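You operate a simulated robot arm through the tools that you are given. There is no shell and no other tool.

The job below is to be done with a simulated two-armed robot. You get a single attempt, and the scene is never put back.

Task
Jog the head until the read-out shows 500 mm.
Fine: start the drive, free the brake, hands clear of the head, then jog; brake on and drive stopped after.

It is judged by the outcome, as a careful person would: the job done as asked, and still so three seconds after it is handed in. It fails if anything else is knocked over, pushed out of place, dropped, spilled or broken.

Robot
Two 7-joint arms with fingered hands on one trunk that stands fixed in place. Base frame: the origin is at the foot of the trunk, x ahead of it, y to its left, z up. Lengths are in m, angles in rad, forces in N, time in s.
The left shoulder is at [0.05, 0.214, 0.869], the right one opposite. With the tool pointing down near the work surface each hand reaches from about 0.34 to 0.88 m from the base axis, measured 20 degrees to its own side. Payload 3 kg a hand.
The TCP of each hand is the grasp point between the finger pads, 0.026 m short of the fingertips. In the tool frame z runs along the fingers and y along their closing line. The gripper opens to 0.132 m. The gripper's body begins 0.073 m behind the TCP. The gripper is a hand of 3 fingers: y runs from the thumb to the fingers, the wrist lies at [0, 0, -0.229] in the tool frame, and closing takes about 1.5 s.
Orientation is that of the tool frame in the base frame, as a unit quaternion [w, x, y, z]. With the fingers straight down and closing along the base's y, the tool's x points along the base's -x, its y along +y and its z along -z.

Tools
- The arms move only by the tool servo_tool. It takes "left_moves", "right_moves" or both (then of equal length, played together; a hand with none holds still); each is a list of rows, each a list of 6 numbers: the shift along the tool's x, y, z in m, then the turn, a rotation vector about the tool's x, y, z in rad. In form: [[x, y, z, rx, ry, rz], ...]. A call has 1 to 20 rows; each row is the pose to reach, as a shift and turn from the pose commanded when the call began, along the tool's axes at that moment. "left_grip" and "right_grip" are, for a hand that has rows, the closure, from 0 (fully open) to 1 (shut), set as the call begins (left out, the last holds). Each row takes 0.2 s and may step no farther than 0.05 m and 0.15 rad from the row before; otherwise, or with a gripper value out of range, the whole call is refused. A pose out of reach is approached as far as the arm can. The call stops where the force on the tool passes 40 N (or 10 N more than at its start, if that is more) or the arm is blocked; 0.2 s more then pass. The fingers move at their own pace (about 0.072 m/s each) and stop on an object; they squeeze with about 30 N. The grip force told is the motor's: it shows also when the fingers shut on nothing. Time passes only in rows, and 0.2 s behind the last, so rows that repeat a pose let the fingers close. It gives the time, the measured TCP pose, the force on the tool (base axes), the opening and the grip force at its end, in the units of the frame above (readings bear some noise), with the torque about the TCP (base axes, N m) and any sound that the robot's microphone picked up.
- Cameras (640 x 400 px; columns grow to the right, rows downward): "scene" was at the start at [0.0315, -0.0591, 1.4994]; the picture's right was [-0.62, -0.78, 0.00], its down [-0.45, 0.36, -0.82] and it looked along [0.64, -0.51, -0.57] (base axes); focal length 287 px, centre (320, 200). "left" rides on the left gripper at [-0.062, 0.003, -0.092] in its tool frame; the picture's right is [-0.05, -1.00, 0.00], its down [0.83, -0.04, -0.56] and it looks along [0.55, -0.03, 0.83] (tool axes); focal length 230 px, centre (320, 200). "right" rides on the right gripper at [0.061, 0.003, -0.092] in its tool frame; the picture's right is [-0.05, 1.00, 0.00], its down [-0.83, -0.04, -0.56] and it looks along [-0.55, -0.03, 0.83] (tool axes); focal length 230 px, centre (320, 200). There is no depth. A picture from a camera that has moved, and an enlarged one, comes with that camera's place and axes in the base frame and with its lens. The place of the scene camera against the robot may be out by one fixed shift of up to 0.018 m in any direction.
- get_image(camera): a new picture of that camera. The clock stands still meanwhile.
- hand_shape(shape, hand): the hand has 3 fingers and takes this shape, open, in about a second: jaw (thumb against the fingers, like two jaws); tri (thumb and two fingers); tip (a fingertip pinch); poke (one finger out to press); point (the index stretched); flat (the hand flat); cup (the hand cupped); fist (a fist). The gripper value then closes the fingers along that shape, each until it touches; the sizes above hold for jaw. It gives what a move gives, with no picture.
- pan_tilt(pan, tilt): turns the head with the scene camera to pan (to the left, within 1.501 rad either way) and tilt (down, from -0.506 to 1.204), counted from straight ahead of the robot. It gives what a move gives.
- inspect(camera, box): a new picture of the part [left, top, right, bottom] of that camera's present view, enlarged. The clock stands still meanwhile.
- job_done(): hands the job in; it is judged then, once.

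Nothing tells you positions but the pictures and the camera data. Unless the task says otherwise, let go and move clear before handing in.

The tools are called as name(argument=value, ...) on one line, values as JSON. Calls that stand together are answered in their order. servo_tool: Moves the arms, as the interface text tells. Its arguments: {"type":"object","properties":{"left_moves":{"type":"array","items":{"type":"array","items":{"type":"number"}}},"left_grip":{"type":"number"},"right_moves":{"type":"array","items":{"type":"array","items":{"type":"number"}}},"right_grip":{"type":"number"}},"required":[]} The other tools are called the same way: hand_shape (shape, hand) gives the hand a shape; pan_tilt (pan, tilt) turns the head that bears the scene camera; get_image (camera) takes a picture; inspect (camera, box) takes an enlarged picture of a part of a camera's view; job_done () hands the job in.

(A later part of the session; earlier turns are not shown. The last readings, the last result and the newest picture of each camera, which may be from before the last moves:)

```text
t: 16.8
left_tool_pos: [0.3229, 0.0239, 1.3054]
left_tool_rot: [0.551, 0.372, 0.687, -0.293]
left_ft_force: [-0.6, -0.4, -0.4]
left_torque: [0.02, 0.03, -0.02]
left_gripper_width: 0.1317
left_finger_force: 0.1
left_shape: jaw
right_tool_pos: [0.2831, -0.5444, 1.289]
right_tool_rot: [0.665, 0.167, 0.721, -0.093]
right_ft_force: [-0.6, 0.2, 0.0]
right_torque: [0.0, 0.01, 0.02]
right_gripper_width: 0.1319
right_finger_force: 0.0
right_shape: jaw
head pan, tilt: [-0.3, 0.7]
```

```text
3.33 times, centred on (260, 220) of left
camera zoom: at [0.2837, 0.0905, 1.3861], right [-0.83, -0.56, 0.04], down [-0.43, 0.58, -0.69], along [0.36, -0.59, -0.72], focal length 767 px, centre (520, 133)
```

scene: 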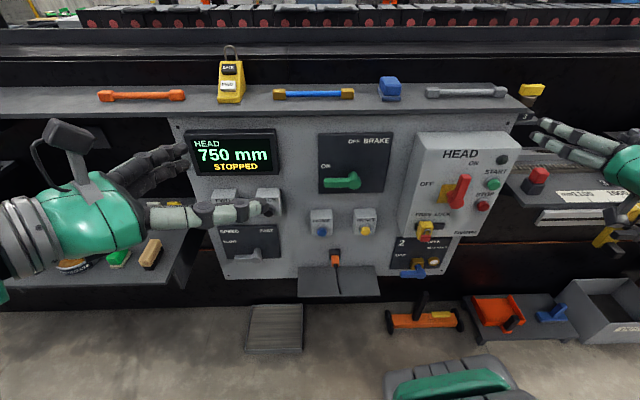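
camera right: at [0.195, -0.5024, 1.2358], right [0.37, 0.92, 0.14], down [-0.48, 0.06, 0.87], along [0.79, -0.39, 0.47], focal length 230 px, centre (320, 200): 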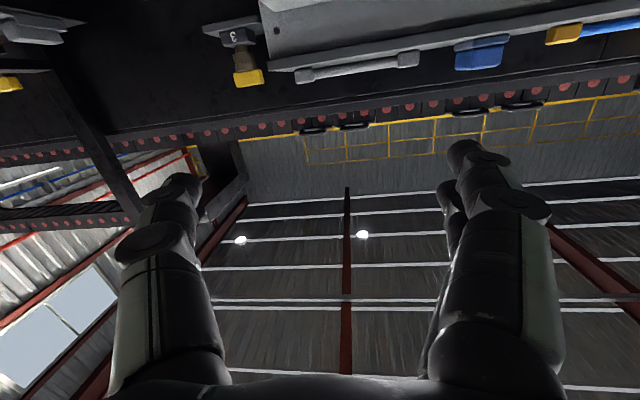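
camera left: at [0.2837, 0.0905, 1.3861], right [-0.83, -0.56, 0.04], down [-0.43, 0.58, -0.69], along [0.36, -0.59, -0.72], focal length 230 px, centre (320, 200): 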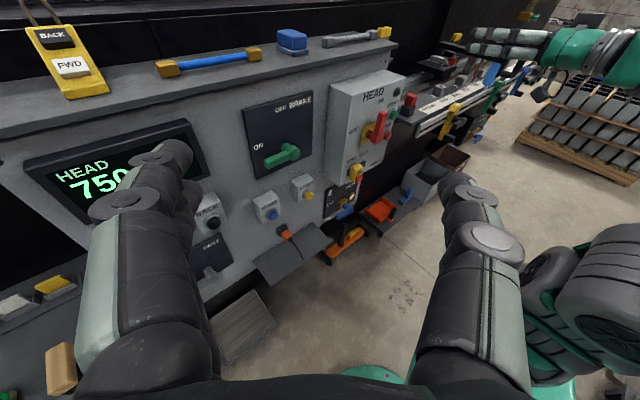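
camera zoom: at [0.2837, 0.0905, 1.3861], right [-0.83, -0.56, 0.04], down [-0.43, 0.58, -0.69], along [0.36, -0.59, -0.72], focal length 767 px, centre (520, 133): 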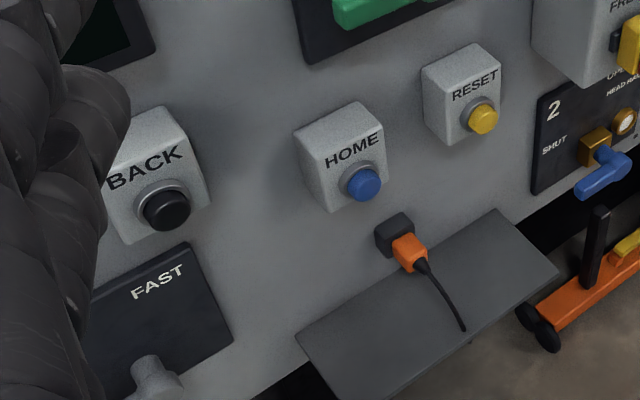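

Triangulated (panel normal yaw ≈ −0.33): START ≈ (0.466, −0.618, 1.06), STOP ≈ (0.466, −0.618, 0.987), brake lever hub ≈ (0.609, −0.299, 1.033) with its tip ≈ (0.647, −0.232, 1.02), BACK ≈ (0.699, −0.070, 0.906). I'll bring each hand, closed and tilted 45° down-forward, to a stand-off: right before START, left before BACK.

servo_tool(right_moves=[[0.0163, -0.0019, 0.0123, 0.0, 0.0574, -0.0084], [0.0326, -0.0039, 0.0247, 0.0, 0.1148, -0.0168], [0.0488, -0.0058, 0.037, -0.001, 0.1722, -0.0252], [0.0651, -0.0077, 0.0493, -0.001, 0.2297, -0.0337], [0.0814, -0.0096, 0.0617, -0.001, 0.2871, -0.0421], [0.0977, -0.0116, 0.074, -0.001, 0.3445, -0.0505], [0.1139, -0.0135, 0.0863, -0.002, 0.4019, -0.0589], [0.1302, -0.0154, 0.0987, -0.002, 0.4593, -0.0673], [0.1465, -0.0173, 0.111, -0.002, 0.5167, -0.0757], [0.1628, -0.0193, 0.1233, -0.002, 0.5742, -0.0842], [0.179, -0.0212, 0.1357, -0.003, 0.6316, -0.0926], [0.1953, -0.0231, 0.148, -0.003, 0.689, -0.101]], left_moves=[[0.0275, 0.0156, 0.0226, -0.0483, 0.0454, -0.0273], [0.0551, 0.0312, 0.0453, -0.0965, 0.0907, -0.0546], [0.0826, 0.0467, 0.0679, -0.1448, 0.1361, -0.0819], [0.1102, 0.0623, 0.0905, -0.1931, 0.1814, -0.1092], [0.1377, 0.0779, 0.1132, -0.2413, 0.2268, -0.1365], [0.1653, 0.0935, 0.1358, -0.2896, 0.2722, -0.1639], [0.1928, 0.109, 0.1584, -0.3379, 0.3175, -0.1912], [0.2203, 0.1246, 0.1811, -0.3861, 0.3629, -0.2185], [0.2479, 0.1402, 0.2037, -0.4344, 0.4082, -0.2458], [0.2754, 0.1558, 0.2263, -0.4827, 0.4536, -0.2731], [0.303, 0.1713, 0.249, -0.5309, 0.4989, -0.3004], [0.3305, 0.1869, 0.2716, -0.5792, 0.5443, -0.3277]], right_grip=1, left_grip=1)

get_image(camera="scene")

get_image(camera="left")

get_image(camera="right")

```text
t: 19.4
left_tool_pos: [0.5852, -0.0349, 0.9246]
left_tool_rot: [0.378, 0.153, 0.911, -0.063]
left_ft_force: [-0.5, -1.2, 0.1]
left_torque: [0.01, 0.01, -0.01]
left_gripper_width: 0.0
left_finger_force: 29.8
left_shape: jaw
left hand out of reach, approached as far as the arm can: row 1, 2, 3, 4, 5, 6, 7, 8, 9, 10
right_tool_pos: [0.4001, -0.5973, 1.0802]
right_tool_rot: [0.377, 0.152, 0.911, -0.063]
right_ft_force: [0.3, 0.4, 0.2]
right_torque: [0.01, 0.01, 0.03]
right_gripper_width: 0.0001
right_finger_force: 29.8
right_shape: jaw
head pan, tilt: [-0.3, 0.7]
```

```text
taken
```

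scene: 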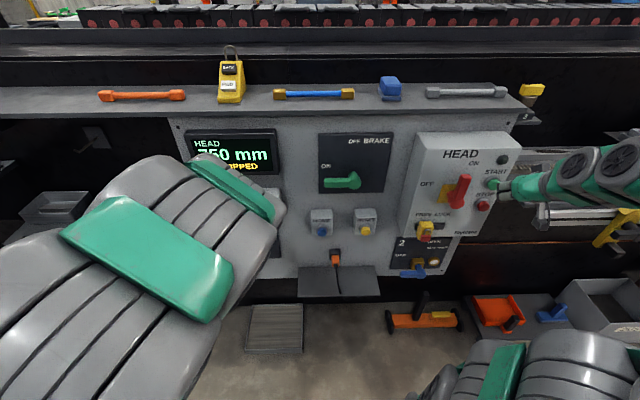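

```text
taken
camera left: at [0.5666, -0.0239, 1.0336], right [-0.29, -0.96, 0.04], down [-0.94, 0.28, -0.19], along [0.18, -0.09, -0.98], focal length 230 px, centre (320, 200)
```

left: 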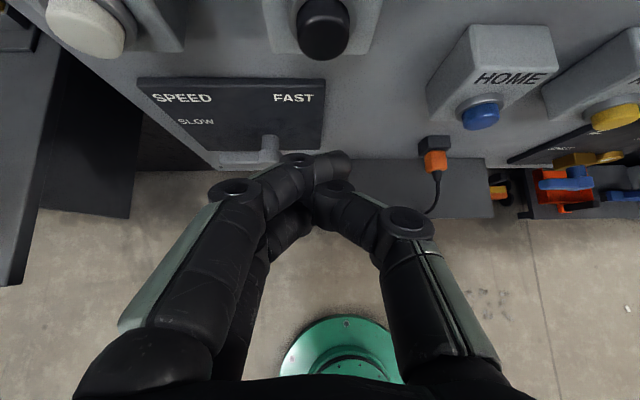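

```text
taken
camera right: at [0.2976, -0.5593, 1.101], right [0.36, 0.93, 0.04], down [0.17, -0.1, 0.98], along [0.92, -0.35, -0.2], focal length 230 px, centre (320, 200)
```

right: 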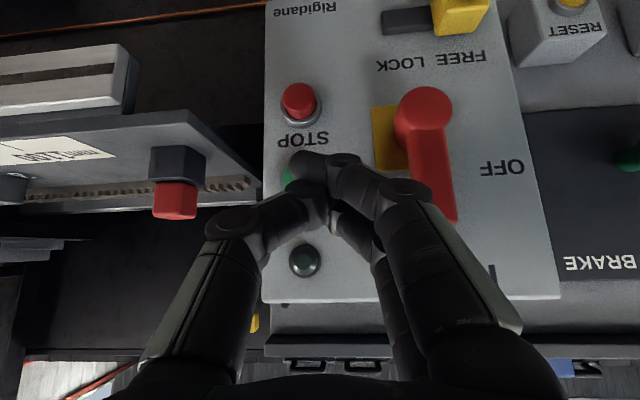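

Both hands reached their stand-offs. The hand-camera rays put START at about (0.471, −0.642, 1.044), so I'll shift the right fingertip ~19 mm right, 18 mm down and closer, and check before pressing.

servo_tool(right_moves=[[-0.003, -0.007, 0.011, 0, 0, 0], [-0.006, -0.0135, 0.0225, 0, 0, 0], [-0.0085, -0.0193, 0.0339, 0, 0, 0]])

get_image(camera="right")

inspect(camera="scene", box=[400, 120, 580, 260])

```text
t: 20.2
left_tool_pos: [0.5847, -0.0345, 0.9261]
left_tool_rot: [0.378, 0.152, 0.911, -0.063]
left_ft_force: [0.0, 0.4, 0.3]
left_torque: [0.02, 0.0, 0.0]
left_gripper_width: 0.0001
left_finger_force: 29.6
left_shape: jaw
right_tool_pos: [0.4238, -0.6256, 1.0617]
right_tool_rot: [0.378, 0.152, 0.911, -0.063]
right_ft_force: [-0.6, -1.0, -0.7]
right_torque: [-0.04, 0.02, 0.01]
right_gripper_width: 0.0
right_finger_force: 30.1
right_shape: jaw
head pan, tilt: [-0.3, 0.7]
```

```text
taken
camera right: at [0.3214, -0.588, 1.0819], right [0.36, 0.93, 0.04], down [0.17, -0.1, 0.98], along [0.92, -0.35, -0.2], focal length 230 px, centre (320, 200)
```

right: 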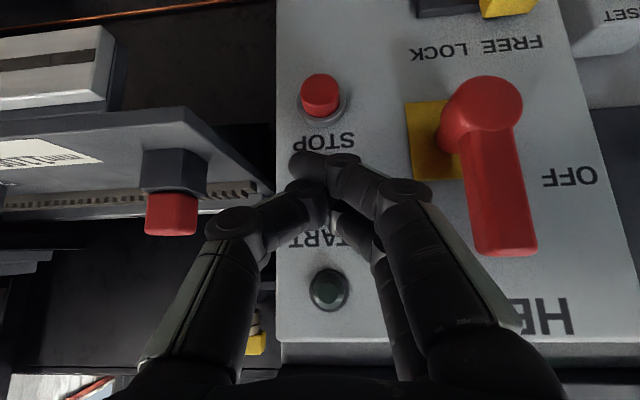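

```text
2.86 times, centred on (490, 190) of scene
camera zoom: at [0.0439, -0.0294, 1.4918], right [-0.3, -0.96, 0.0], down [-0.62, 0.19, -0.76], along [0.73, -0.23, -0.64], focal length 819 px, centre (-166, 229)
```

zoom: 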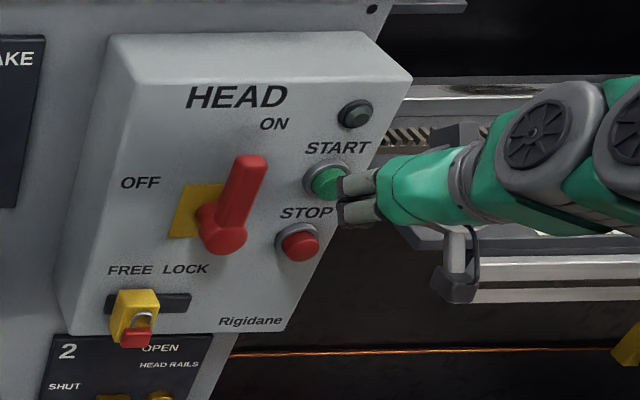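

Re-triangulated: START ≈ (0.468, −0.640, 1.045); the fingertip is ~28 mm short of it and aligned. I'll push slowly forward toward contact.

servo_tool(right_moves=[[-0.0057, 0, 0.0085, 0, 0, 0], [-0.0099, 0, 0.0155, 0, 0, 0], [-0.0128, 0, 0.0184, 0, 0, 0], [-0.0149, 0, 0.0205, 0, 0, 0]])

inspect(camera="scene", box=[400, 120, 580, 260])

get_image(camera="right")

```text
t: 21.2
left_tool_pos: [0.5854, -0.0345, 0.9256]
left_tool_rot: [0.378, 0.151, 0.911, -0.063]
left_ft_force: [-0.4, 0.6, -0.1]
left_torque: [0.03, 0.01, 0.04]
left_gripper_width: 0.0001
left_finger_force: 30.0
left_shape: jaw
right_tool_pos: [0.4462, -0.6336, 1.0575]
right_tool_rot: [0.377, 0.153, 0.911, -0.064]
right_ft_force: [-4.3, 2.7, -0.3]
right_torque: [0.02, 0.06, -0.06]
right_gripper_width: 0.0
right_finger_force: 30.4
right_shape: jaw
head pan, tilt: [-0.3, 0.7]
heard: click
```

```text
2.86 times, centred on (490, 190) of scene
camera zoom: at [0.0438, -0.0293, 1.4918], right [-0.3, -0.96, 0.0], down [-0.62, 0.19, -0.77], along [0.73, -0.23, -0.64], focal length 819 px, centre (-166, 229)
```

zoom: 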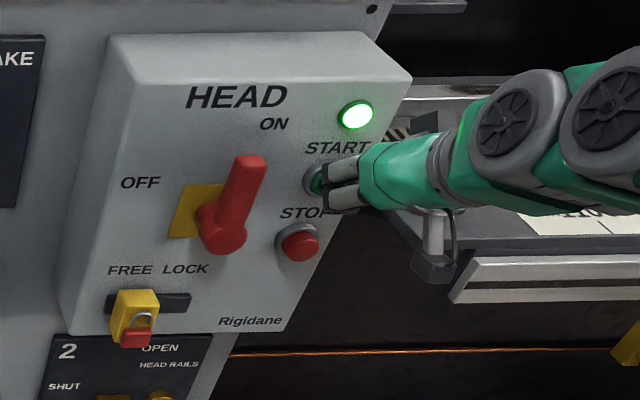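

```text
taken
camera right: at [0.3444, -0.5957, 1.0775], right [0.36, 0.93, 0.04], down [0.17, -0.1, 0.98], along [0.92, -0.35, -0.2], focal length 230 px, centre (320, 200)
```

right: 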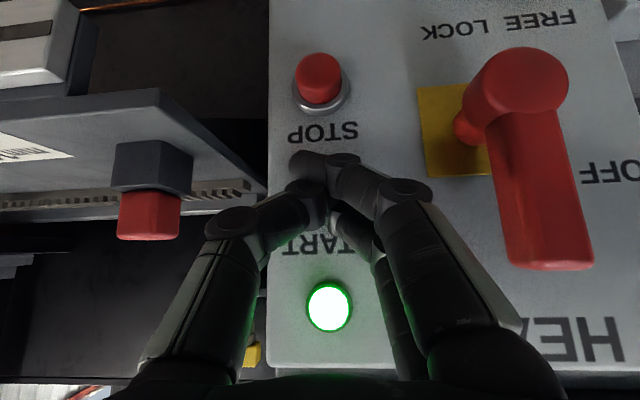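

The click sounded and the lamp above START lit green: the drive is on. Next I back the right hand away and move it over to a stand-off in front of the brake lever, with the left hand easing aside.

servo_tool(right_moves=[[0.0318, 0, -0.0318, 0, 0, 0], [0.0636, 0, -0.0636, 0, 0, 0], [0.0919, 0, -0.0919, 0, 0, 0], [0.0954, 0.0472, -0.0832, 0, 0, 0], [0.0989, 0.0944, -0.0745, 0, 0, 0], [0.1023, 0.1416, -0.0659, 0, 0, 0], [0.1058, 0.1888, -0.0572, 0, 0, 0], [0.1092, 0.236, -0.0484, 0, 0, 0], [0.1127, 0.2832, -0.0397, 0, 0, 0], [0.1162, 0.3304, -0.031, 0, 0, 0], [0.1196, 0.3776, -0.0224, 0, 0, 0], [0.1232, 0.425, -0.0136, 0, 0, 0]], left_moves=[[-0.009, 0.0125, -0.009, 0, 0, 0], [-0.018, 0.025, -0.018, 0, 0, 0], [-0.027, 0.0375, -0.027, 0, 0, 0], [-0.0354, 0.05, -0.0354, 0, 0, 0], [-0.0354, 0.05, -0.0354, 0, 0, 0], [-0.0354, 0.05, -0.0354, 0, 0, 0], [-0.0354, 0.05, -0.0354, 0, 0, 0], [-0.0354, 0.05, -0.0354, 0, 0, 0], [-0.0354, 0.05, -0.0354, 0, 0, 0], [-0.0354, 0.05, -0.0354, 0, 0, 0], [-0.0354, 0.05, -0.0354, 0, 0, 0], [-0.0354, 0.05, -0.0354, 0, 0, 0]])

get_image(camera="right")

get_image(camera="scene")

get_image(camera="left")

```text
t: 24.0
left_tool_pos: [0.6026, 0.0157, 0.9754]
left_tool_rot: [0.377, 0.151, 0.912, -0.062]
left_ft_force: [-0.8, -0.5, 0.7]
left_torque: [-0.03, 0.01, 0.01]
left_gripper_width: 0.0001
left_finger_force: 29.9
left_shape: jaw
right_tool_pos: [0.4937, -0.4102, 1.0208]
right_tool_rot: [0.351, 0.373, 0.845, -0.157]
right_ft_force: [0.3, 0.9, 0.6]
right_torque: [0.02, 0.0, 0.0]
right_gripper_width: 0.0
right_finger_force: 29.9
right_shape: jaw
right hand out of reach, approached as far as the arm can: row 5, 6, 7, 8, 9, 10, 11, 12
head pan, tilt: [-0.3, 0.7]
stopped in row 12 (right hand): the arm was blocked; the commanded pose is now the measured one
```

```text
taken
camera right: at [0.4226, -0.3289, 1.0402], right [0.76, 0.65, 0.03], down [0.1, -0.17, 0.98], along [0.64, -0.74, -0.19], focal length 230 px, centre (320, 200)
```

right: 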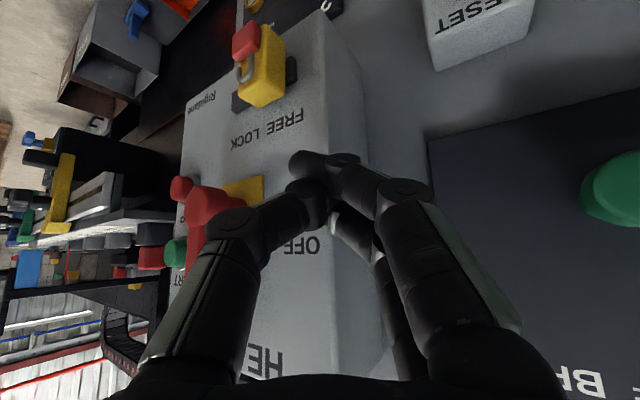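

```text
taken
```

scene: 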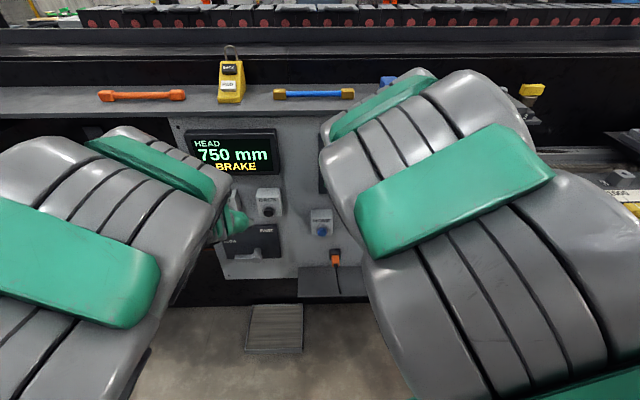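

```text
taken
camera left: at [0.5847, 0.0264, 1.0837], right [-0.29, -0.96, 0.04], down [-0.94, 0.28, -0.2], along [0.18, -0.09, -0.98], focal length 230 px, centre (320, 200)
```

left: 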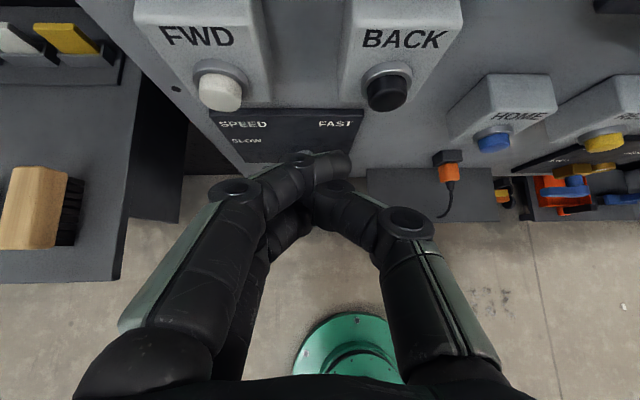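

The display now reads "750 mm BRAKE" — drive on, brake holding. The right arm can't fold close enough to get at the lever, so I'll return it to its stand-off in front of START/STOP (lifting over the isolator handle) and use the left hand for the brake.

servo_tool(right_moves=[[-0.0201, -0.0066, -0.0365, 0, 0, 0], [-0.0403, -0.0131, -0.0731, 0, 0, 0], [-0.0604, -0.0197, -0.1096, 0, 0, 0], [-0.0736, -0.0584, -0.0987, -0.0717, 0.0005, -0.0705], [-0.0868, -0.097, -0.0879, -0.1435, 0.001, -0.1409], [-0.0999, -0.1357, -0.077, -0.2152, 0.0016, -0.2114], [-0.1131, -0.1743, -0.0662, -0.287, 0.0021, -0.2818], [-0.1263, -0.213, -0.0553, -0.3587, 0.0026, -0.3523], [-0.1067, -0.2141, -0.0182, -0.3587, 0.0026, -0.3523], [-0.087, -0.2151, 0.0189, -0.3587, 0.0026, -0.3523]])

get_image(camera="scene")

get_image(camera="right")

```text
t: 26.2
left_tool_pos: [0.6032, 0.0156, 0.9747]
left_tool_rot: [0.378, 0.153, 0.911, -0.063]
left_ft_force: [0.0, 0.7, -0.3]
left_torque: [0.03, -0.02, -0.01]
left_gripper_width: 0.0001
left_finger_force: 29.7
left_shape: jaw
right_tool_pos: [0.3846, -0.611, 1.0676]
right_tool_rot: [0.378, 0.151, 0.911, -0.063]
right_ft_force: [-0.4, -0.3, 0.3]
right_torque: [0.0, 0.0, -0.01]
right_gripper_width: 0.0
right_finger_force: 30.0
right_shape: jaw
head pan, tilt: [-0.3, 0.7]
```

```text
taken
```

scene: 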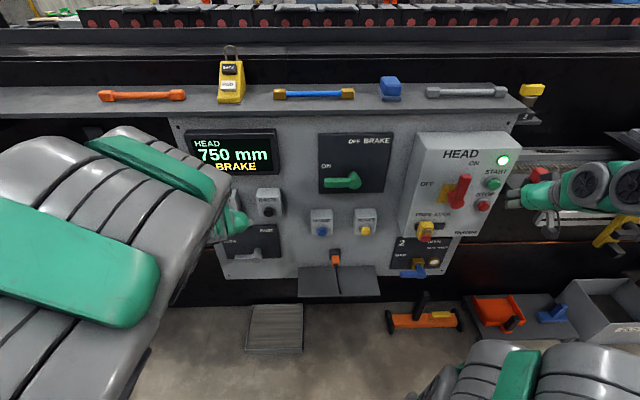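

```text
taken
camera right: at [0.2823, -0.5741, 1.088], right [0.36, 0.93, 0.04], down [0.17, -0.1, 0.98], along [0.92, -0.34, -0.2], focal length 230 px, centre (320, 200)
```

right: 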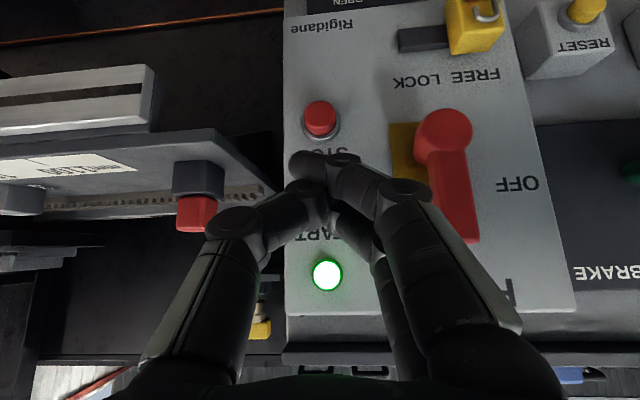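

The right hand is back at its stand-off, and BACK is now fixed by the left camera at (0.676, −0.061, 0.932). I'll swing the left hand to in front of the brake lever, levelling it to about 15° below horizontal so the fingers can go under the handle.

servo_tool(left_moves=[[-0.0032, -0.04, -0.0008, 0, -0.0873, 0], [-0.0064, -0.08, -0.0016, 0, -0.1745, 0], [-0.0096, -0.12, -0.0025, 0, -0.2618, 0], [-0.0127, -0.16, -0.0033, 0, -0.3491, 0], [-0.0159, -0.2, -0.0041, 0, -0.4363, 0], [-0.0191, -0.24, -0.0049, 0, -0.5236, 0]])

get_image(camera="left")

get_image(camera="scene")

inspect(camera="left", box=[220, 20, 480, 200])

```text
t: 27.3
left_tool_pos: [0.6061, 0.0023, 1.0213]
left_tool_rot: [0.524, 0.028, 0.851, -0.02]
left_ft_force: [0.1, -0.3, 0.9]
left_torque: [-0.01, 0.02, 0.0]
left_gripper_width: 0.0
left_finger_force: 29.6
left_shape: jaw
left hand out of reach, approached as far as the arm can: row 4, 5
right_tool_pos: [0.3851, -0.6107, 1.0685]
right_tool_rot: [0.377, 0.151, 0.912, -0.063]
right_ft_force: [-0.8, 0.4, 0.6]
right_torque: [-0.01, 0.01, -0.01]
right_gripper_width: 0.0
right_finger_force: 30.1
right_shape: jaw
head pan, tilt: [-0.3, 0.7]
stopped in row 5 (left hand): the arm was blocked; the commanded pose is now the measured one
```

```text
taken
camera left: at [0.5538, 0.0113, 1.118], right [-0.05, -1.0, 0.05], down [-0.87, 0.02, -0.49], along [0.49, -0.07, -0.87], focal length 230 px, centre (320, 200)
```

left: 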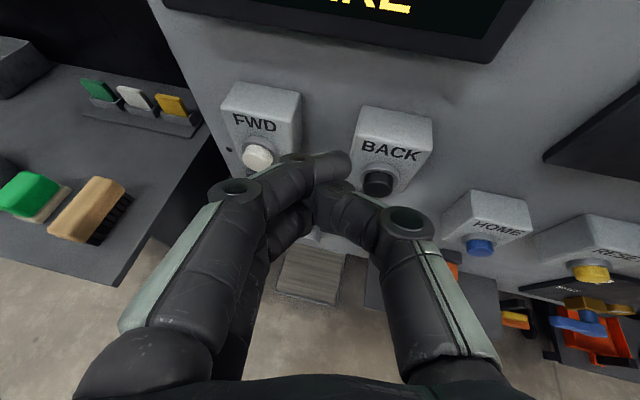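

```text
taken
```

scene: 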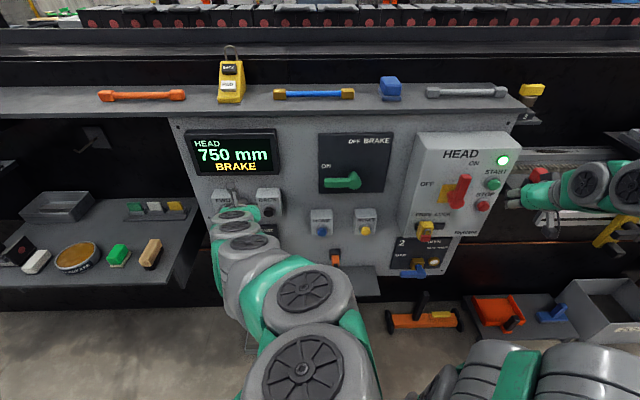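

```text
2.22 times, centred on (350, 110) of left
camera zoom: at [0.5538, 0.0113, 1.118], right [-0.05, -1.0, 0.05], down [-0.87, 0.02, -0.49], along [0.49, -0.07, -0.87], focal length 511 px, centre (253, 400)
```

zoom: 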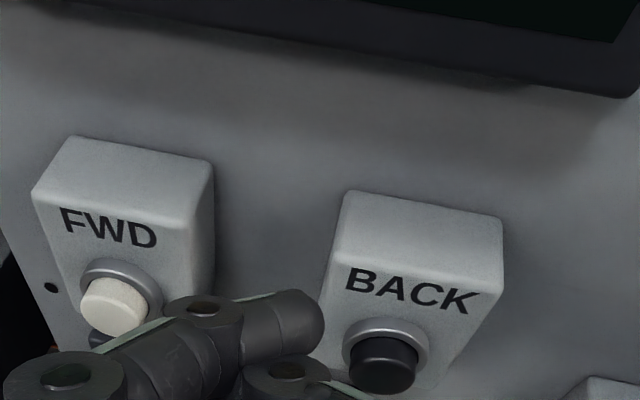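

The left arm swung its elbow inward and stalled near its inner limit; nothing was touched. I'll go back to the 45° tilt, which keeps the wrist farther from the shoulder, and slide across to in front of the brake lever.

servo_tool(left_moves=[[0.0049, -0.0325, -0.0027, 0.03, 0.0453, 0.0225], [0.0099, -0.0651, -0.0054, 0.0599, 0.0906, 0.0451], [0.0148, -0.0976, -0.0081, 0.0899, 0.1359, 0.0676], [0.0198, -0.1302, -0.0109, 0.1198, 0.1812, 0.0901], [0.0247, -0.1627, -0.0136, 0.1498, 0.2265, 0.1126], [0.0297, -0.1953, -0.0163, 0.1797, 0.2718, 0.1352], [0.0346, -0.2278, -0.019, 0.2097, 0.3171, 0.1577]])

get_image(camera="left")

get_image(camera="scene")

```text
t: 28.9
left_tool_pos: [0.5568, -0.2236, 1.0009]
left_tool_rot: [0.379, 0.153, 0.911, -0.062]
left_ft_force: [-0.6, -0.4, -0.3]
left_torque: [-0.01, -0.04, 0.03]
left_gripper_width: 0.0
left_finger_force: 29.7
left_shape: jaw
right_tool_pos: [0.3841, -0.6122, 1.0691]
right_tool_rot: [0.378, 0.151, 0.911, -0.062]
right_ft_force: [-0.6, 0.1, 0.0]
right_torque: [0.04, 0.02, 0.04]
right_gripper_width: 0.0002
right_finger_force: 29.4
right_shape: jaw
head pan, tilt: [-0.3, 0.7]
```

```text
taken
camera left: at [0.5382, -0.2129, 1.11], right [-0.29, -0.96, 0.04], down [-0.94, 0.28, -0.2], along [0.18, -0.09, -0.98], focal length 230 px, centre (320, 200)
```

left: 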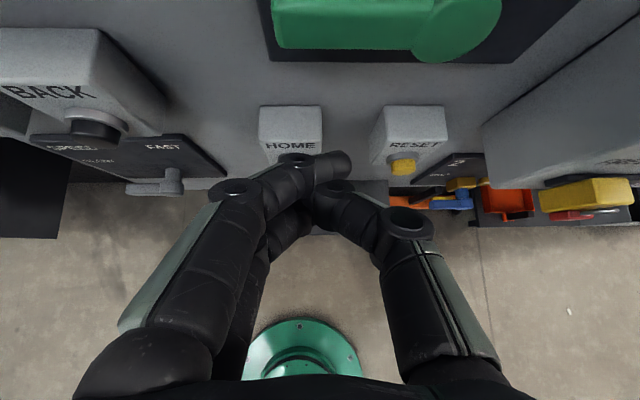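

```text
taken
```

scene: 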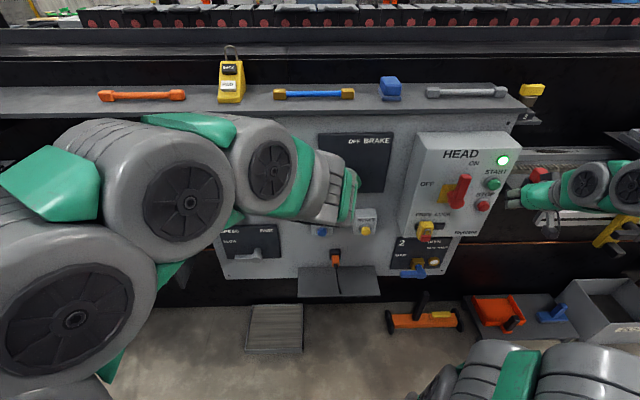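

The left fingertip cluster is now right in front of and below the lever (hub ≈ u′ 0.085, z 1.03; handle tip ≈ (0.637, −0.223, 1.025)). I'll level the hand to ~25° and lower it slightly so it can slip beneath the handle.

servo_tool(left_moves=[[0.005, 0.0015, 0.0039, 0, -0.0873, 0], [0.0099, 0.003, 0.0078, 0, -0.1745, 0], [0.0149, 0.0045, 0.0117, 0, -0.2618, 0], [0.0198, 0.006, 0.0156, 0, -0.349, 0]])

get_image(camera="left")

get_image(camera="scene")

get_image(camera="right")

```text
t: 29.9
left_tool_pos: [0.5565, -0.2178, 0.9768]
left_tool_rot: [0.531, 0.14, 0.831, -0.09]
left_ft_force: [0.7, 0.3, 0.3]
left_torque: [-0.02, 0.01, 0.0]
left_gripper_width: 0.0
left_finger_force: 30.0
left_shape: jaw
right_tool_pos: [0.385, -0.6121, 1.0692]
right_tool_rot: [0.377, 0.151, 0.912, -0.062]
right_ft_force: [0.0, -0.4, 0.0]
right_torque: [0.02, 0.01, -0.03]
right_gripper_width: 0.0001
right_finger_force: 30.3
right_shape: jaw
head pan, tilt: [-0.3, 0.7]
```

```text
taken
camera left: at [0.504, -0.1939, 1.0709], right [-0.31, -0.95, 0.05], down [-0.82, 0.24, -0.52], along [0.48, -0.2, -0.85], focal length 230 px, centre (320, 200)
```

left: 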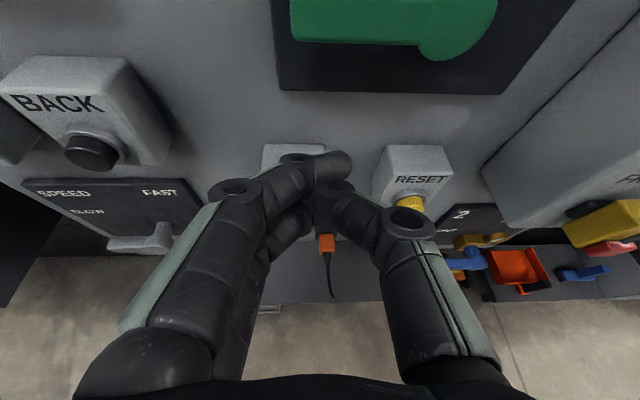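

```text
taken
```

scene: 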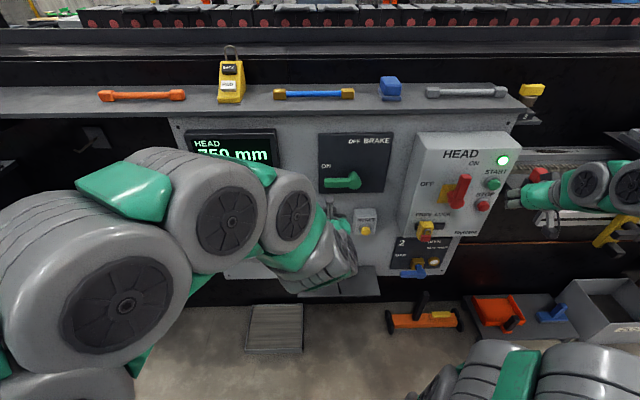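

```text
taken
camera right: at [0.2824, -0.574, 1.0884], right [0.36, 0.93, 0.04], down [0.17, -0.1, 0.98], along [0.92, -0.34, -0.2], focal length 230 px, centre (320, 200)
```

right: 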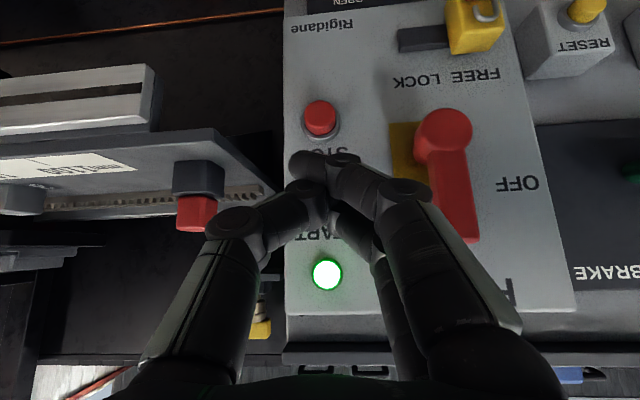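

The finger cluster sits below the handle's underside (z ≈ 1.018) with clearance. I'll slide it forward 70 mm so it goes under the handle, stopping short of the plate.

servo_tool(left_moves=[[-0.0106, 0, 0.0227, 0, 0, 0], [-0.0203, 0, 0.0435, 0, 0, 0], [-0.0262, 0, 0.0562, 0, 0, 0], [-0.0296, 0, 0.0634, 0, 0, 0]])

get_image(camera="left")

inspect(camera="scene", box=[260, 120, 440, 280])

```text
t: 30.9
left_tool_pos: [0.6237, -0.2385, 0.9752]
left_tool_rot: [0.531, 0.14, 0.831, -0.09]
left_ft_force: [-0.1, 0.2, 0.2]
left_torque: [0.02, -0.03, -0.02]
left_gripper_width: 0.0
left_finger_force: 30.0
left_shape: jaw
right_tool_pos: [0.3846, -0.6112, 1.0685]
right_tool_rot: [0.377, 0.151, 0.912, -0.063]
right_ft_force: [-0.6, -0.4, -0.3]
right_torque: [0.0, -0.01, 0.01]
right_gripper_width: 0.0
right_finger_force: 29.6
right_shape: jaw
head pan, tilt: [-0.3, 0.7]
```

```text
taken
camera left: at [0.5712, -0.216, 1.0701], right [-0.31, -0.95, 0.05], down [-0.82, 0.24, -0.52], along [0.48, -0.2, -0.85], focal length 230 px, centre (320, 200)
```

left: 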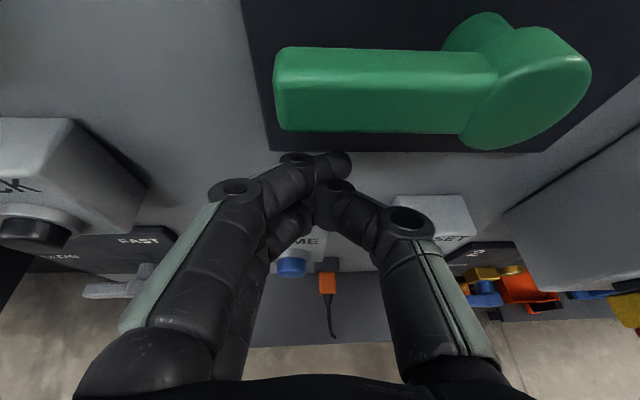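

```text
2.50 times, centred on (350, 200) of scene
camera zoom: at [0.0439, -0.0293, 1.4918], right [-0.3, -0.96, 0.0], down [-0.62, 0.19, -0.76], along [0.73, -0.23, -0.64], focal length 716 px, centre (245, 200)
```

zoom: 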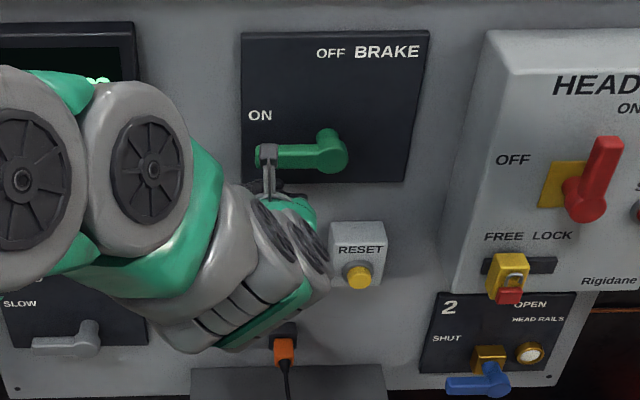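

The tip is beneath the handle (about 40 mm below it) at the right depth. I'll start lifting the handle along its arc, a first third of the way, then check.

servo_tool(left_moves=[[-0.019, 0, -0.0089, 0, 0, 0], [-0.0372, 0.0055, -0.0173, 0, 0, 0], [-0.0598, 0.0127, -0.0279, 0, 0, 0]])

get_image(camera="left")

inspect(camera="scene", box=[260, 120, 440, 280])

```text
t: 31.7
left_tool_pos: [0.6282, -0.2265, 1.0399]
left_tool_rot: [0.53, 0.139, 0.832, -0.088]
left_ft_force: [0.0, -0.5, -1.3]
left_torque: [0.02, 0.02, -0.01]
left_gripper_width: 0.0
left_finger_force: 29.6
left_shape: jaw
right_tool_pos: [0.3849, -0.6112, 1.0685]
right_tool_rot: [0.378, 0.15, 0.912, -0.062]
right_ft_force: [-0.3, 0.2, 0.4]
right_torque: [-0.01, 0.01, -0.03]
right_gripper_width: 0.0001
right_finger_force: 29.9
right_shape: jaw
head pan, tilt: [-0.3, 0.7]
```

```text
taken
camera left: at [0.5756, -0.2041, 1.1352], right [-0.3, -0.95, 0.05], down [-0.82, 0.24, -0.52], along [0.48, -0.2, -0.85], focal length 230 px, centre (320, 200)
```

left: 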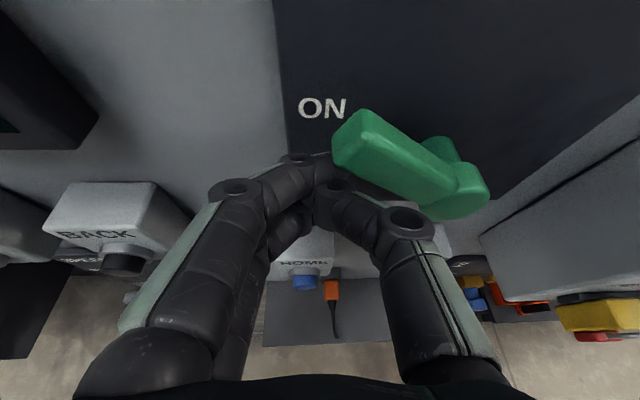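

```text
2.50 times, centred on (350, 200) of scene
camera zoom: at [0.0438, -0.0293, 1.4918], right [-0.3, -0.96, 0.0], down [-0.62, 0.19, -0.76], along [0.73, -0.23, -0.64], focal length 716 px, centre (245, 200)
```

zoom: 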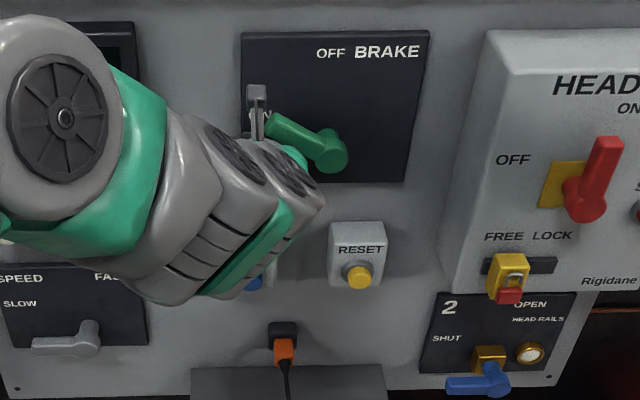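

The lever is turning as intended, about a third of the way. I'll continue the arc, biased inward so the fingers don't slip off the end, up to the OFF position.

servo_tool(left_moves=[[-0.0145, -0.009, -0.0068, 0, 0, 0], [-0.0299, -0.017, -0.0139, 0, 0, 0], [-0.0417, -0.027, -0.0194, 0, 0, 0], [-0.0508, -0.038, -0.0237, 0, 0, 0], [-0.0553, -0.047, -0.0258, 0, 0, 0]])

get_image(camera="left")

inspect(camera="scene", box=[180, 120, 440, 280])

```text
t: 32.9
left_tool_pos: [0.6103, -0.2725, 1.1028]
left_tool_rot: [0.531, 0.14, 0.831, -0.089]
left_ft_force: [0.0, -0.4, -0.2]
left_torque: [-0.03, 0.03, 0.03]
left_gripper_width: 0.0001
left_finger_force: 30.3
left_shape: jaw
right_tool_pos: [0.384, -0.6112, 1.0683]
right_tool_rot: [0.378, 0.151, 0.911, -0.063]
right_ft_force: [0.5, -0.4, -0.2]
right_torque: [0.02, 0.01, 0.02]
right_gripper_width: 0.0001
right_finger_force: 30.2
right_shape: jaw
head pan, tilt: [-0.3, 0.7]
```

```text
taken
camera left: at [0.5586, -0.2504, 1.1979], right [-0.31, -0.95, 0.05], down [-0.82, 0.24, -0.52], along [0.48, -0.2, -0.85], focal length 230 px, centre (320, 200)
```

left: 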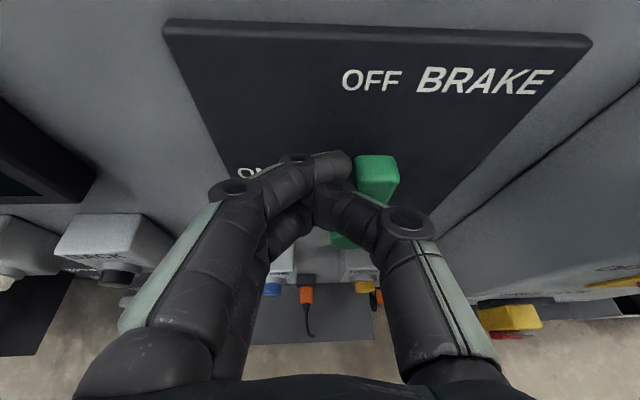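

```text
2.46 times, centred on (310, 200) of scene
camera zoom: at [0.0439, -0.0293, 1.4918], right [-0.3, -0.96, 0.0], down [-0.62, 0.19, -0.76], along [0.73, -0.23, -0.64], focal length 705 px, centre (345, 200)
```

zoom: 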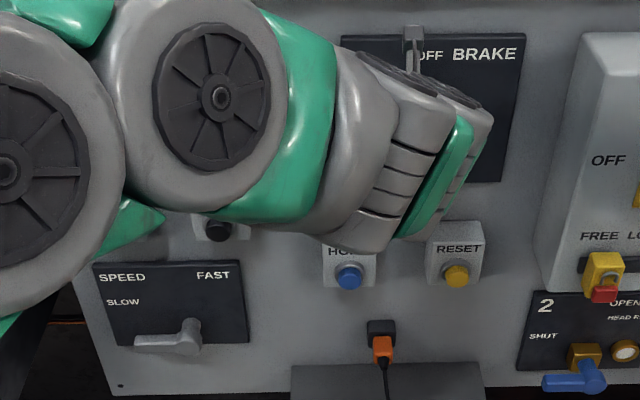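

The lever is nearly vertical. A small extra nudge to make sure it reaches its stop, then I'll check the display.

servo_tool(left_moves=[[0, -0.005, 0, 0, 0, 0], [0, -0.01, 0, 0, 0, 0]])

get_image(camera="left")

pan_tilt(pan=-0.1, tilt=0.5)

get_image(camera="scene")

```text
t: 33.5
left_tool_pos: [0.6084, -0.2791, 1.1019]
left_tool_rot: [0.531, 0.14, 0.831, -0.089]
left_ft_force: [-0.1, 9.7, 2.5]
left_torque: [0.02, -0.04, 0.1]
left_gripper_width: 0.0001
left_finger_force: 30.3
left_shape: jaw
right_tool_pos: [0.3848, -0.6114, 1.0692]
right_tool_rot: [0.377, 0.15, 0.912, -0.062]
right_ft_force: [0.2, -0.9, 0.3]
right_torque: [0.0, 0.04, -0.02]
right_gripper_width: 0.0002
right_finger_force: 30.2
right_shape: jaw
head pan, tilt: [-0.3, 0.7]
```

```text
taken
camera left: at [0.5561, -0.2574, 1.1979], right [-0.3, -0.95, 0.05], down [-0.82, 0.24, -0.52], along [0.48, -0.2, -0.85], focal length 230 px, centre (320, 200)
```

left: 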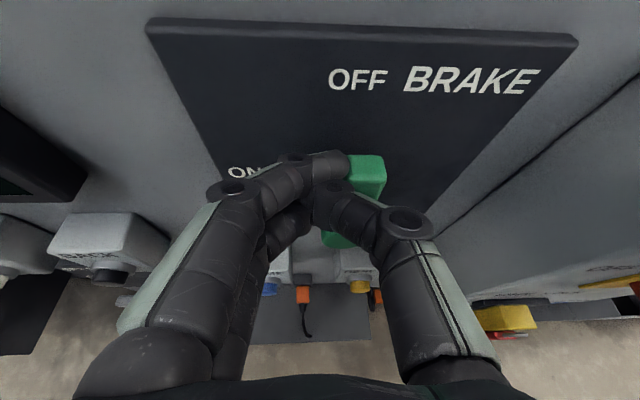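

```text
t: 34.2
left_tool_pos: [0.6078, -0.2804, 1.1033]
left_tool_rot: [0.532, 0.14, 0.831, -0.09]
left_ft_force: [0.3, 13.1, 3.2]
left_torque: [-0.02, -0.06, 0.11]
left_gripper_width: 0.0
left_finger_force: 30.0
left_shape: jaw
right_tool_pos: [0.3852, -0.6119, 1.0686]
right_tool_rot: [0.377, 0.151, 0.912, -0.062]
right_ft_force: [-0.3, 0.2, 0.7]
right_torque: [0.01, 0.0, 0.02]
right_gripper_width: 0.0
right_finger_force: 29.5
right_shape: jaw
head pan, tilt: [-0.099, 0.499]
```

```text
taken
```

scene: 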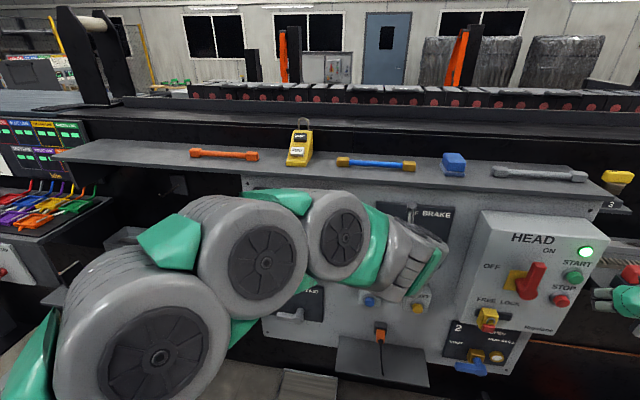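

The lever is firm against its OFF stop (13 N). I'll back the left hand off and take it to the stand-off in front of BACK, then check the display and lever.

servo_tool(left_moves=[[0.0169, 0.01, -0.0363, 0, 0, 0], [0.0338, 0.015, -0.0725, 0, 0, 0], [0.0587, 0.0508, -0.0655, 0, 0.0582, 0], [0.0836, 0.0867, -0.0585, 0, 0.1163, 0], [0.1085, 0.1225, -0.0515, 0, 0.1745, 0], [0.1333, 0.1583, -0.0445, 0, 0.2327, 0], [0.1582, 0.1942, -0.0375, 0, 0.2908, 0], [0.1831, 0.23, -0.0305, 0, 0.349, 0]])

pan_tilt(pan=-0.6, tilt=0.6)

get_image(camera="scene")

get_image(camera="left")

```text
t: 36.0
left_tool_pos: [0.5842, -0.0301, 0.9507]
left_tool_rot: [0.378, 0.153, 0.911, -0.064]
left_ft_force: [-0.2, 0.2, -0.3]
left_torque: [0.03, -0.04, 0.01]
left_gripper_width: 0.0001
left_finger_force: 30.0
left_shape: jaw
right_tool_pos: [0.3835, -0.611, 1.0684]
right_tool_rot: [0.378, 0.151, 0.911, -0.063]
right_ft_force: [0.6, 0.4, -0.5]
right_torque: [-0.01, 0.01, -0.02]
right_gripper_width: 0.0
right_finger_force: 30.2
right_shape: jaw
head pan, tilt: [-0.099, 0.499]
```

```text
t: 36.9
left_tool_pos: [0.5847, -0.0324, 0.9502]
left_tool_rot: [0.379, 0.153, 0.911, -0.063]
left_ft_force: [1.2, -0.5, -0.3]
left_torque: [0.0, 0.01, 0.0]
left_gripper_width: 0.0
left_finger_force: 30.5
left_shape: jaw
right_tool_pos: [0.3838, -0.6116, 1.0692]
right_tool_rot: [0.378, 0.15, 0.911, -0.062]
right_ft_force: [-0.8, 0.8, -0.8]
right_torque: [-0.01, 0.0, 0.04]
right_gripper_width: 0.0
right_finger_force: 30.0
right_shape: jaw
head pan, tilt: [-0.6, 0.6]
```

```text
taken
```

scene: 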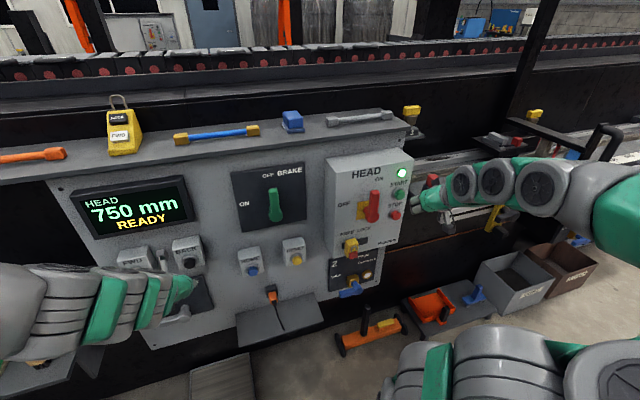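

```text
taken
camera left: at [0.5663, -0.02, 1.0601], right [-0.29, -0.96, 0.04], down [-0.94, 0.28, -0.2], along [0.18, -0.09, -0.98], focal length 230 px, centre (320, 200)
```

left: 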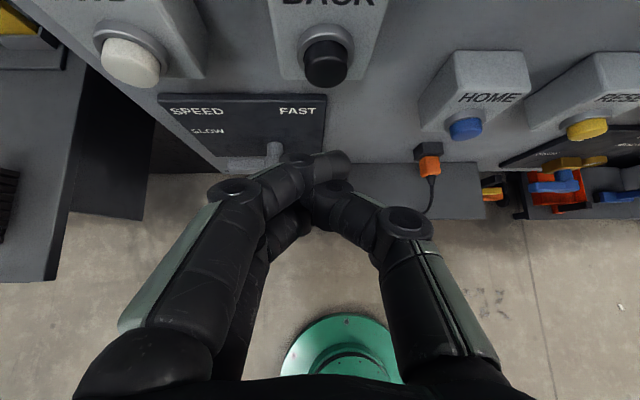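

The display now reads "750 mm READY". Both hands are well clear of the head, so I'll approach BACK with the left fingertip, up to just short of contact.

servo_tool(left_moves=[[-0.0238, 0.001, 0.0268, 0, 0, 0], [-0.0375, 0.0018, 0.0431, 0, 0, 0], [-0.0445, 0.0026, 0.0515, 0, 0, 0]])

get_image(camera="left")

inspect(camera="scene", box=[60, 160, 320, 320])

inspect(camera="scene", box=[400, 90, 640, 240])

```text
t: 37.7
left_tool_pos: [0.6504, -0.0485, 0.9454]
left_tool_rot: [0.379, 0.154, 0.91, -0.064]
left_ft_force: [0.2, 0.8, 0.1]
left_torque: [-0.02, -0.01, 0.03]
left_gripper_width: 0.0
left_finger_force: 30.4
left_shape: jaw
right_tool_pos: [0.3844, -0.6118, 1.0688]
right_tool_rot: [0.378, 0.151, 0.911, -0.063]
right_ft_force: [-0.3, 0.1, 0.0]
right_torque: [0.0, 0.01, -0.01]
right_gripper_width: 0.0
right_finger_force: 30.0
right_shape: jaw
head pan, tilt: [-0.6, 0.6]
```

```text
taken
camera left: at [0.6316, -0.0384, 1.0543], right [-0.29, -0.96, 0.04], down [-0.94, 0.28, -0.2], along [0.18, -0.09, -0.98], focal length 230 px, centre (320, 200)
```

left: 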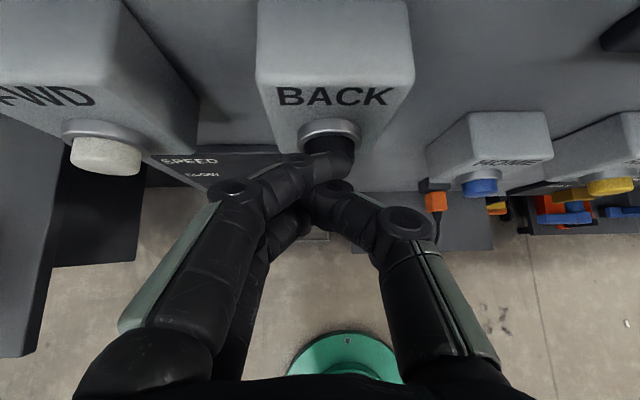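

```text
2.46 times, centred on (190, 240) of scene
camera zoom: at [0.0356, -0.0541, 1.5004], right [-0.56, -0.83, 0.0], down [-0.47, 0.32, -0.83], along [0.68, -0.47, -0.56], focal length 705 px, centre (640, 102)
```

zoom: 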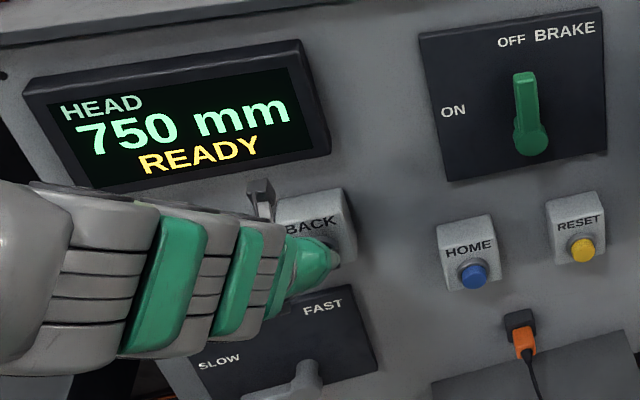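

```text
2.67 times, centred on (520, 165) of scene
camera zoom: at [0.0356, -0.0541, 1.5004], right [-0.56, -0.83, 0.0], down [-0.47, 0.32, -0.83], along [0.68, -0.47, -0.56], focal length 764 px, centre (-213, 293)
```

zoom: 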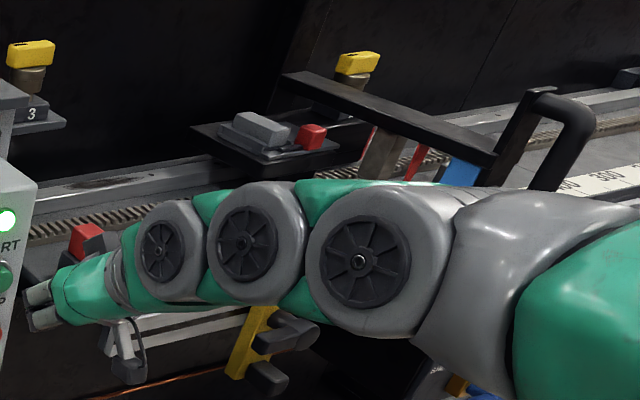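

The display and the head are both clearly visible and the fingertip is just short of BACK. I'll give it a short tap and retreat, to check direction and speed.

servo_tool(left_moves=[[-0.0035, 0, 0.0035, 0, 0, 0], [-0.0057, 0, 0.0057, 0, 0, 0], [0.0057, 0, -0.0057, 0, 0, 0]])

inspect(camera="scene", box=[60, 160, 320, 320])

```text
t: 38.5
left_tool_pos: [0.6409, -0.0457, 0.9436]
left_tool_rot: [0.378, 0.153, 0.911, -0.064]
left_ft_force: [-0.1, 0.3, -0.1]
left_torque: [0.0, -0.01, -0.03]
left_gripper_width: 0.0001
left_finger_force: 29.5
left_shape: jaw
right_tool_pos: [0.3843, -0.612, 1.0669]
right_tool_rot: [0.377, 0.15, 0.912, -0.062]
right_ft_force: [-1.1, 0.7, 0.4]
right_torque: [-0.01, -0.01, -0.01]
right_gripper_width: 0.0
right_finger_force: 30.2
right_shape: jaw
head pan, tilt: [-0.6, 0.6]
```

```text
2.46 times, centred on (190, 240) of scene
camera zoom: at [0.0356, -0.0541, 1.5004], right [-0.56, -0.83, 0.0], down [-0.47, 0.32, -0.83], along [0.68, -0.47, -0.56], focal length 705 px, centre (640, 102)
```

zoom: 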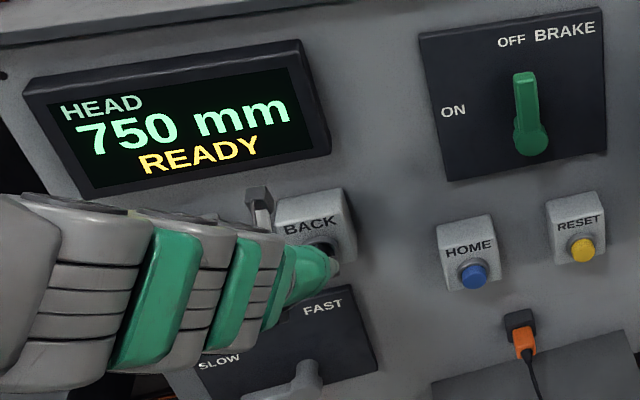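

No contact yet. I'll go a few millimetres deeper in small steps and watch the force and sound.

servo_tool(left_moves=[[-0.0113, 0, 0.0113, 0, 0, 0], [-0.0134, 0, 0.0134, 0, 0, 0], [-0.0156, 0, 0.0156, 0, 0, 0]])

inspect(camera="scene", box=[60, 160, 320, 320])

```text
t: 39.3
left_tool_pos: [0.662, -0.0537, 0.9435]
left_tool_rot: [0.379, 0.153, 0.91, -0.063]
left_ft_force: [-4.2, 0.9, 3.5]
left_torque: [-0.01, -0.01, -0.06]
left_gripper_width: 0.0
left_finger_force: 30.0
left_shape: jaw
right_tool_pos: [0.3841, -0.6117, 1.069]
right_tool_rot: [0.377, 0.151, 0.912, -0.063]
right_ft_force: [-0.8, -0.3, -0.1]
right_torque: [0.0, 0.0, 0.04]
right_gripper_width: 0.0002
right_finger_force: 29.7
right_shape: jaw
head pan, tilt: [-0.6, 0.6]
heard: click
```

```text
2.46 times, centred on (190, 240) of scene
camera zoom: at [0.0355, -0.0541, 1.5004], right [-0.56, -0.83, 0.0], down [-0.47, 0.32, -0.83], along [0.68, -0.47, -0.56], focal length 705 px, centre (640, 102)
```

zoom: 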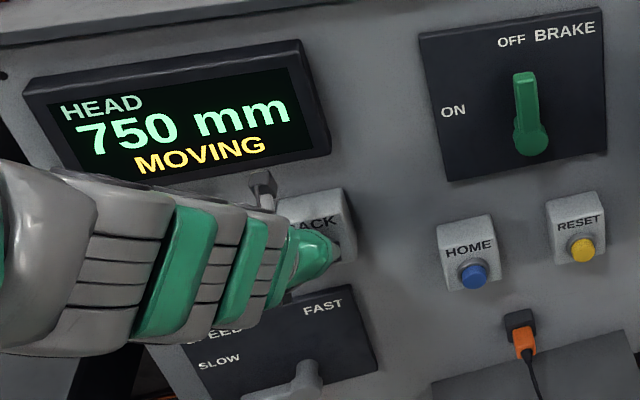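

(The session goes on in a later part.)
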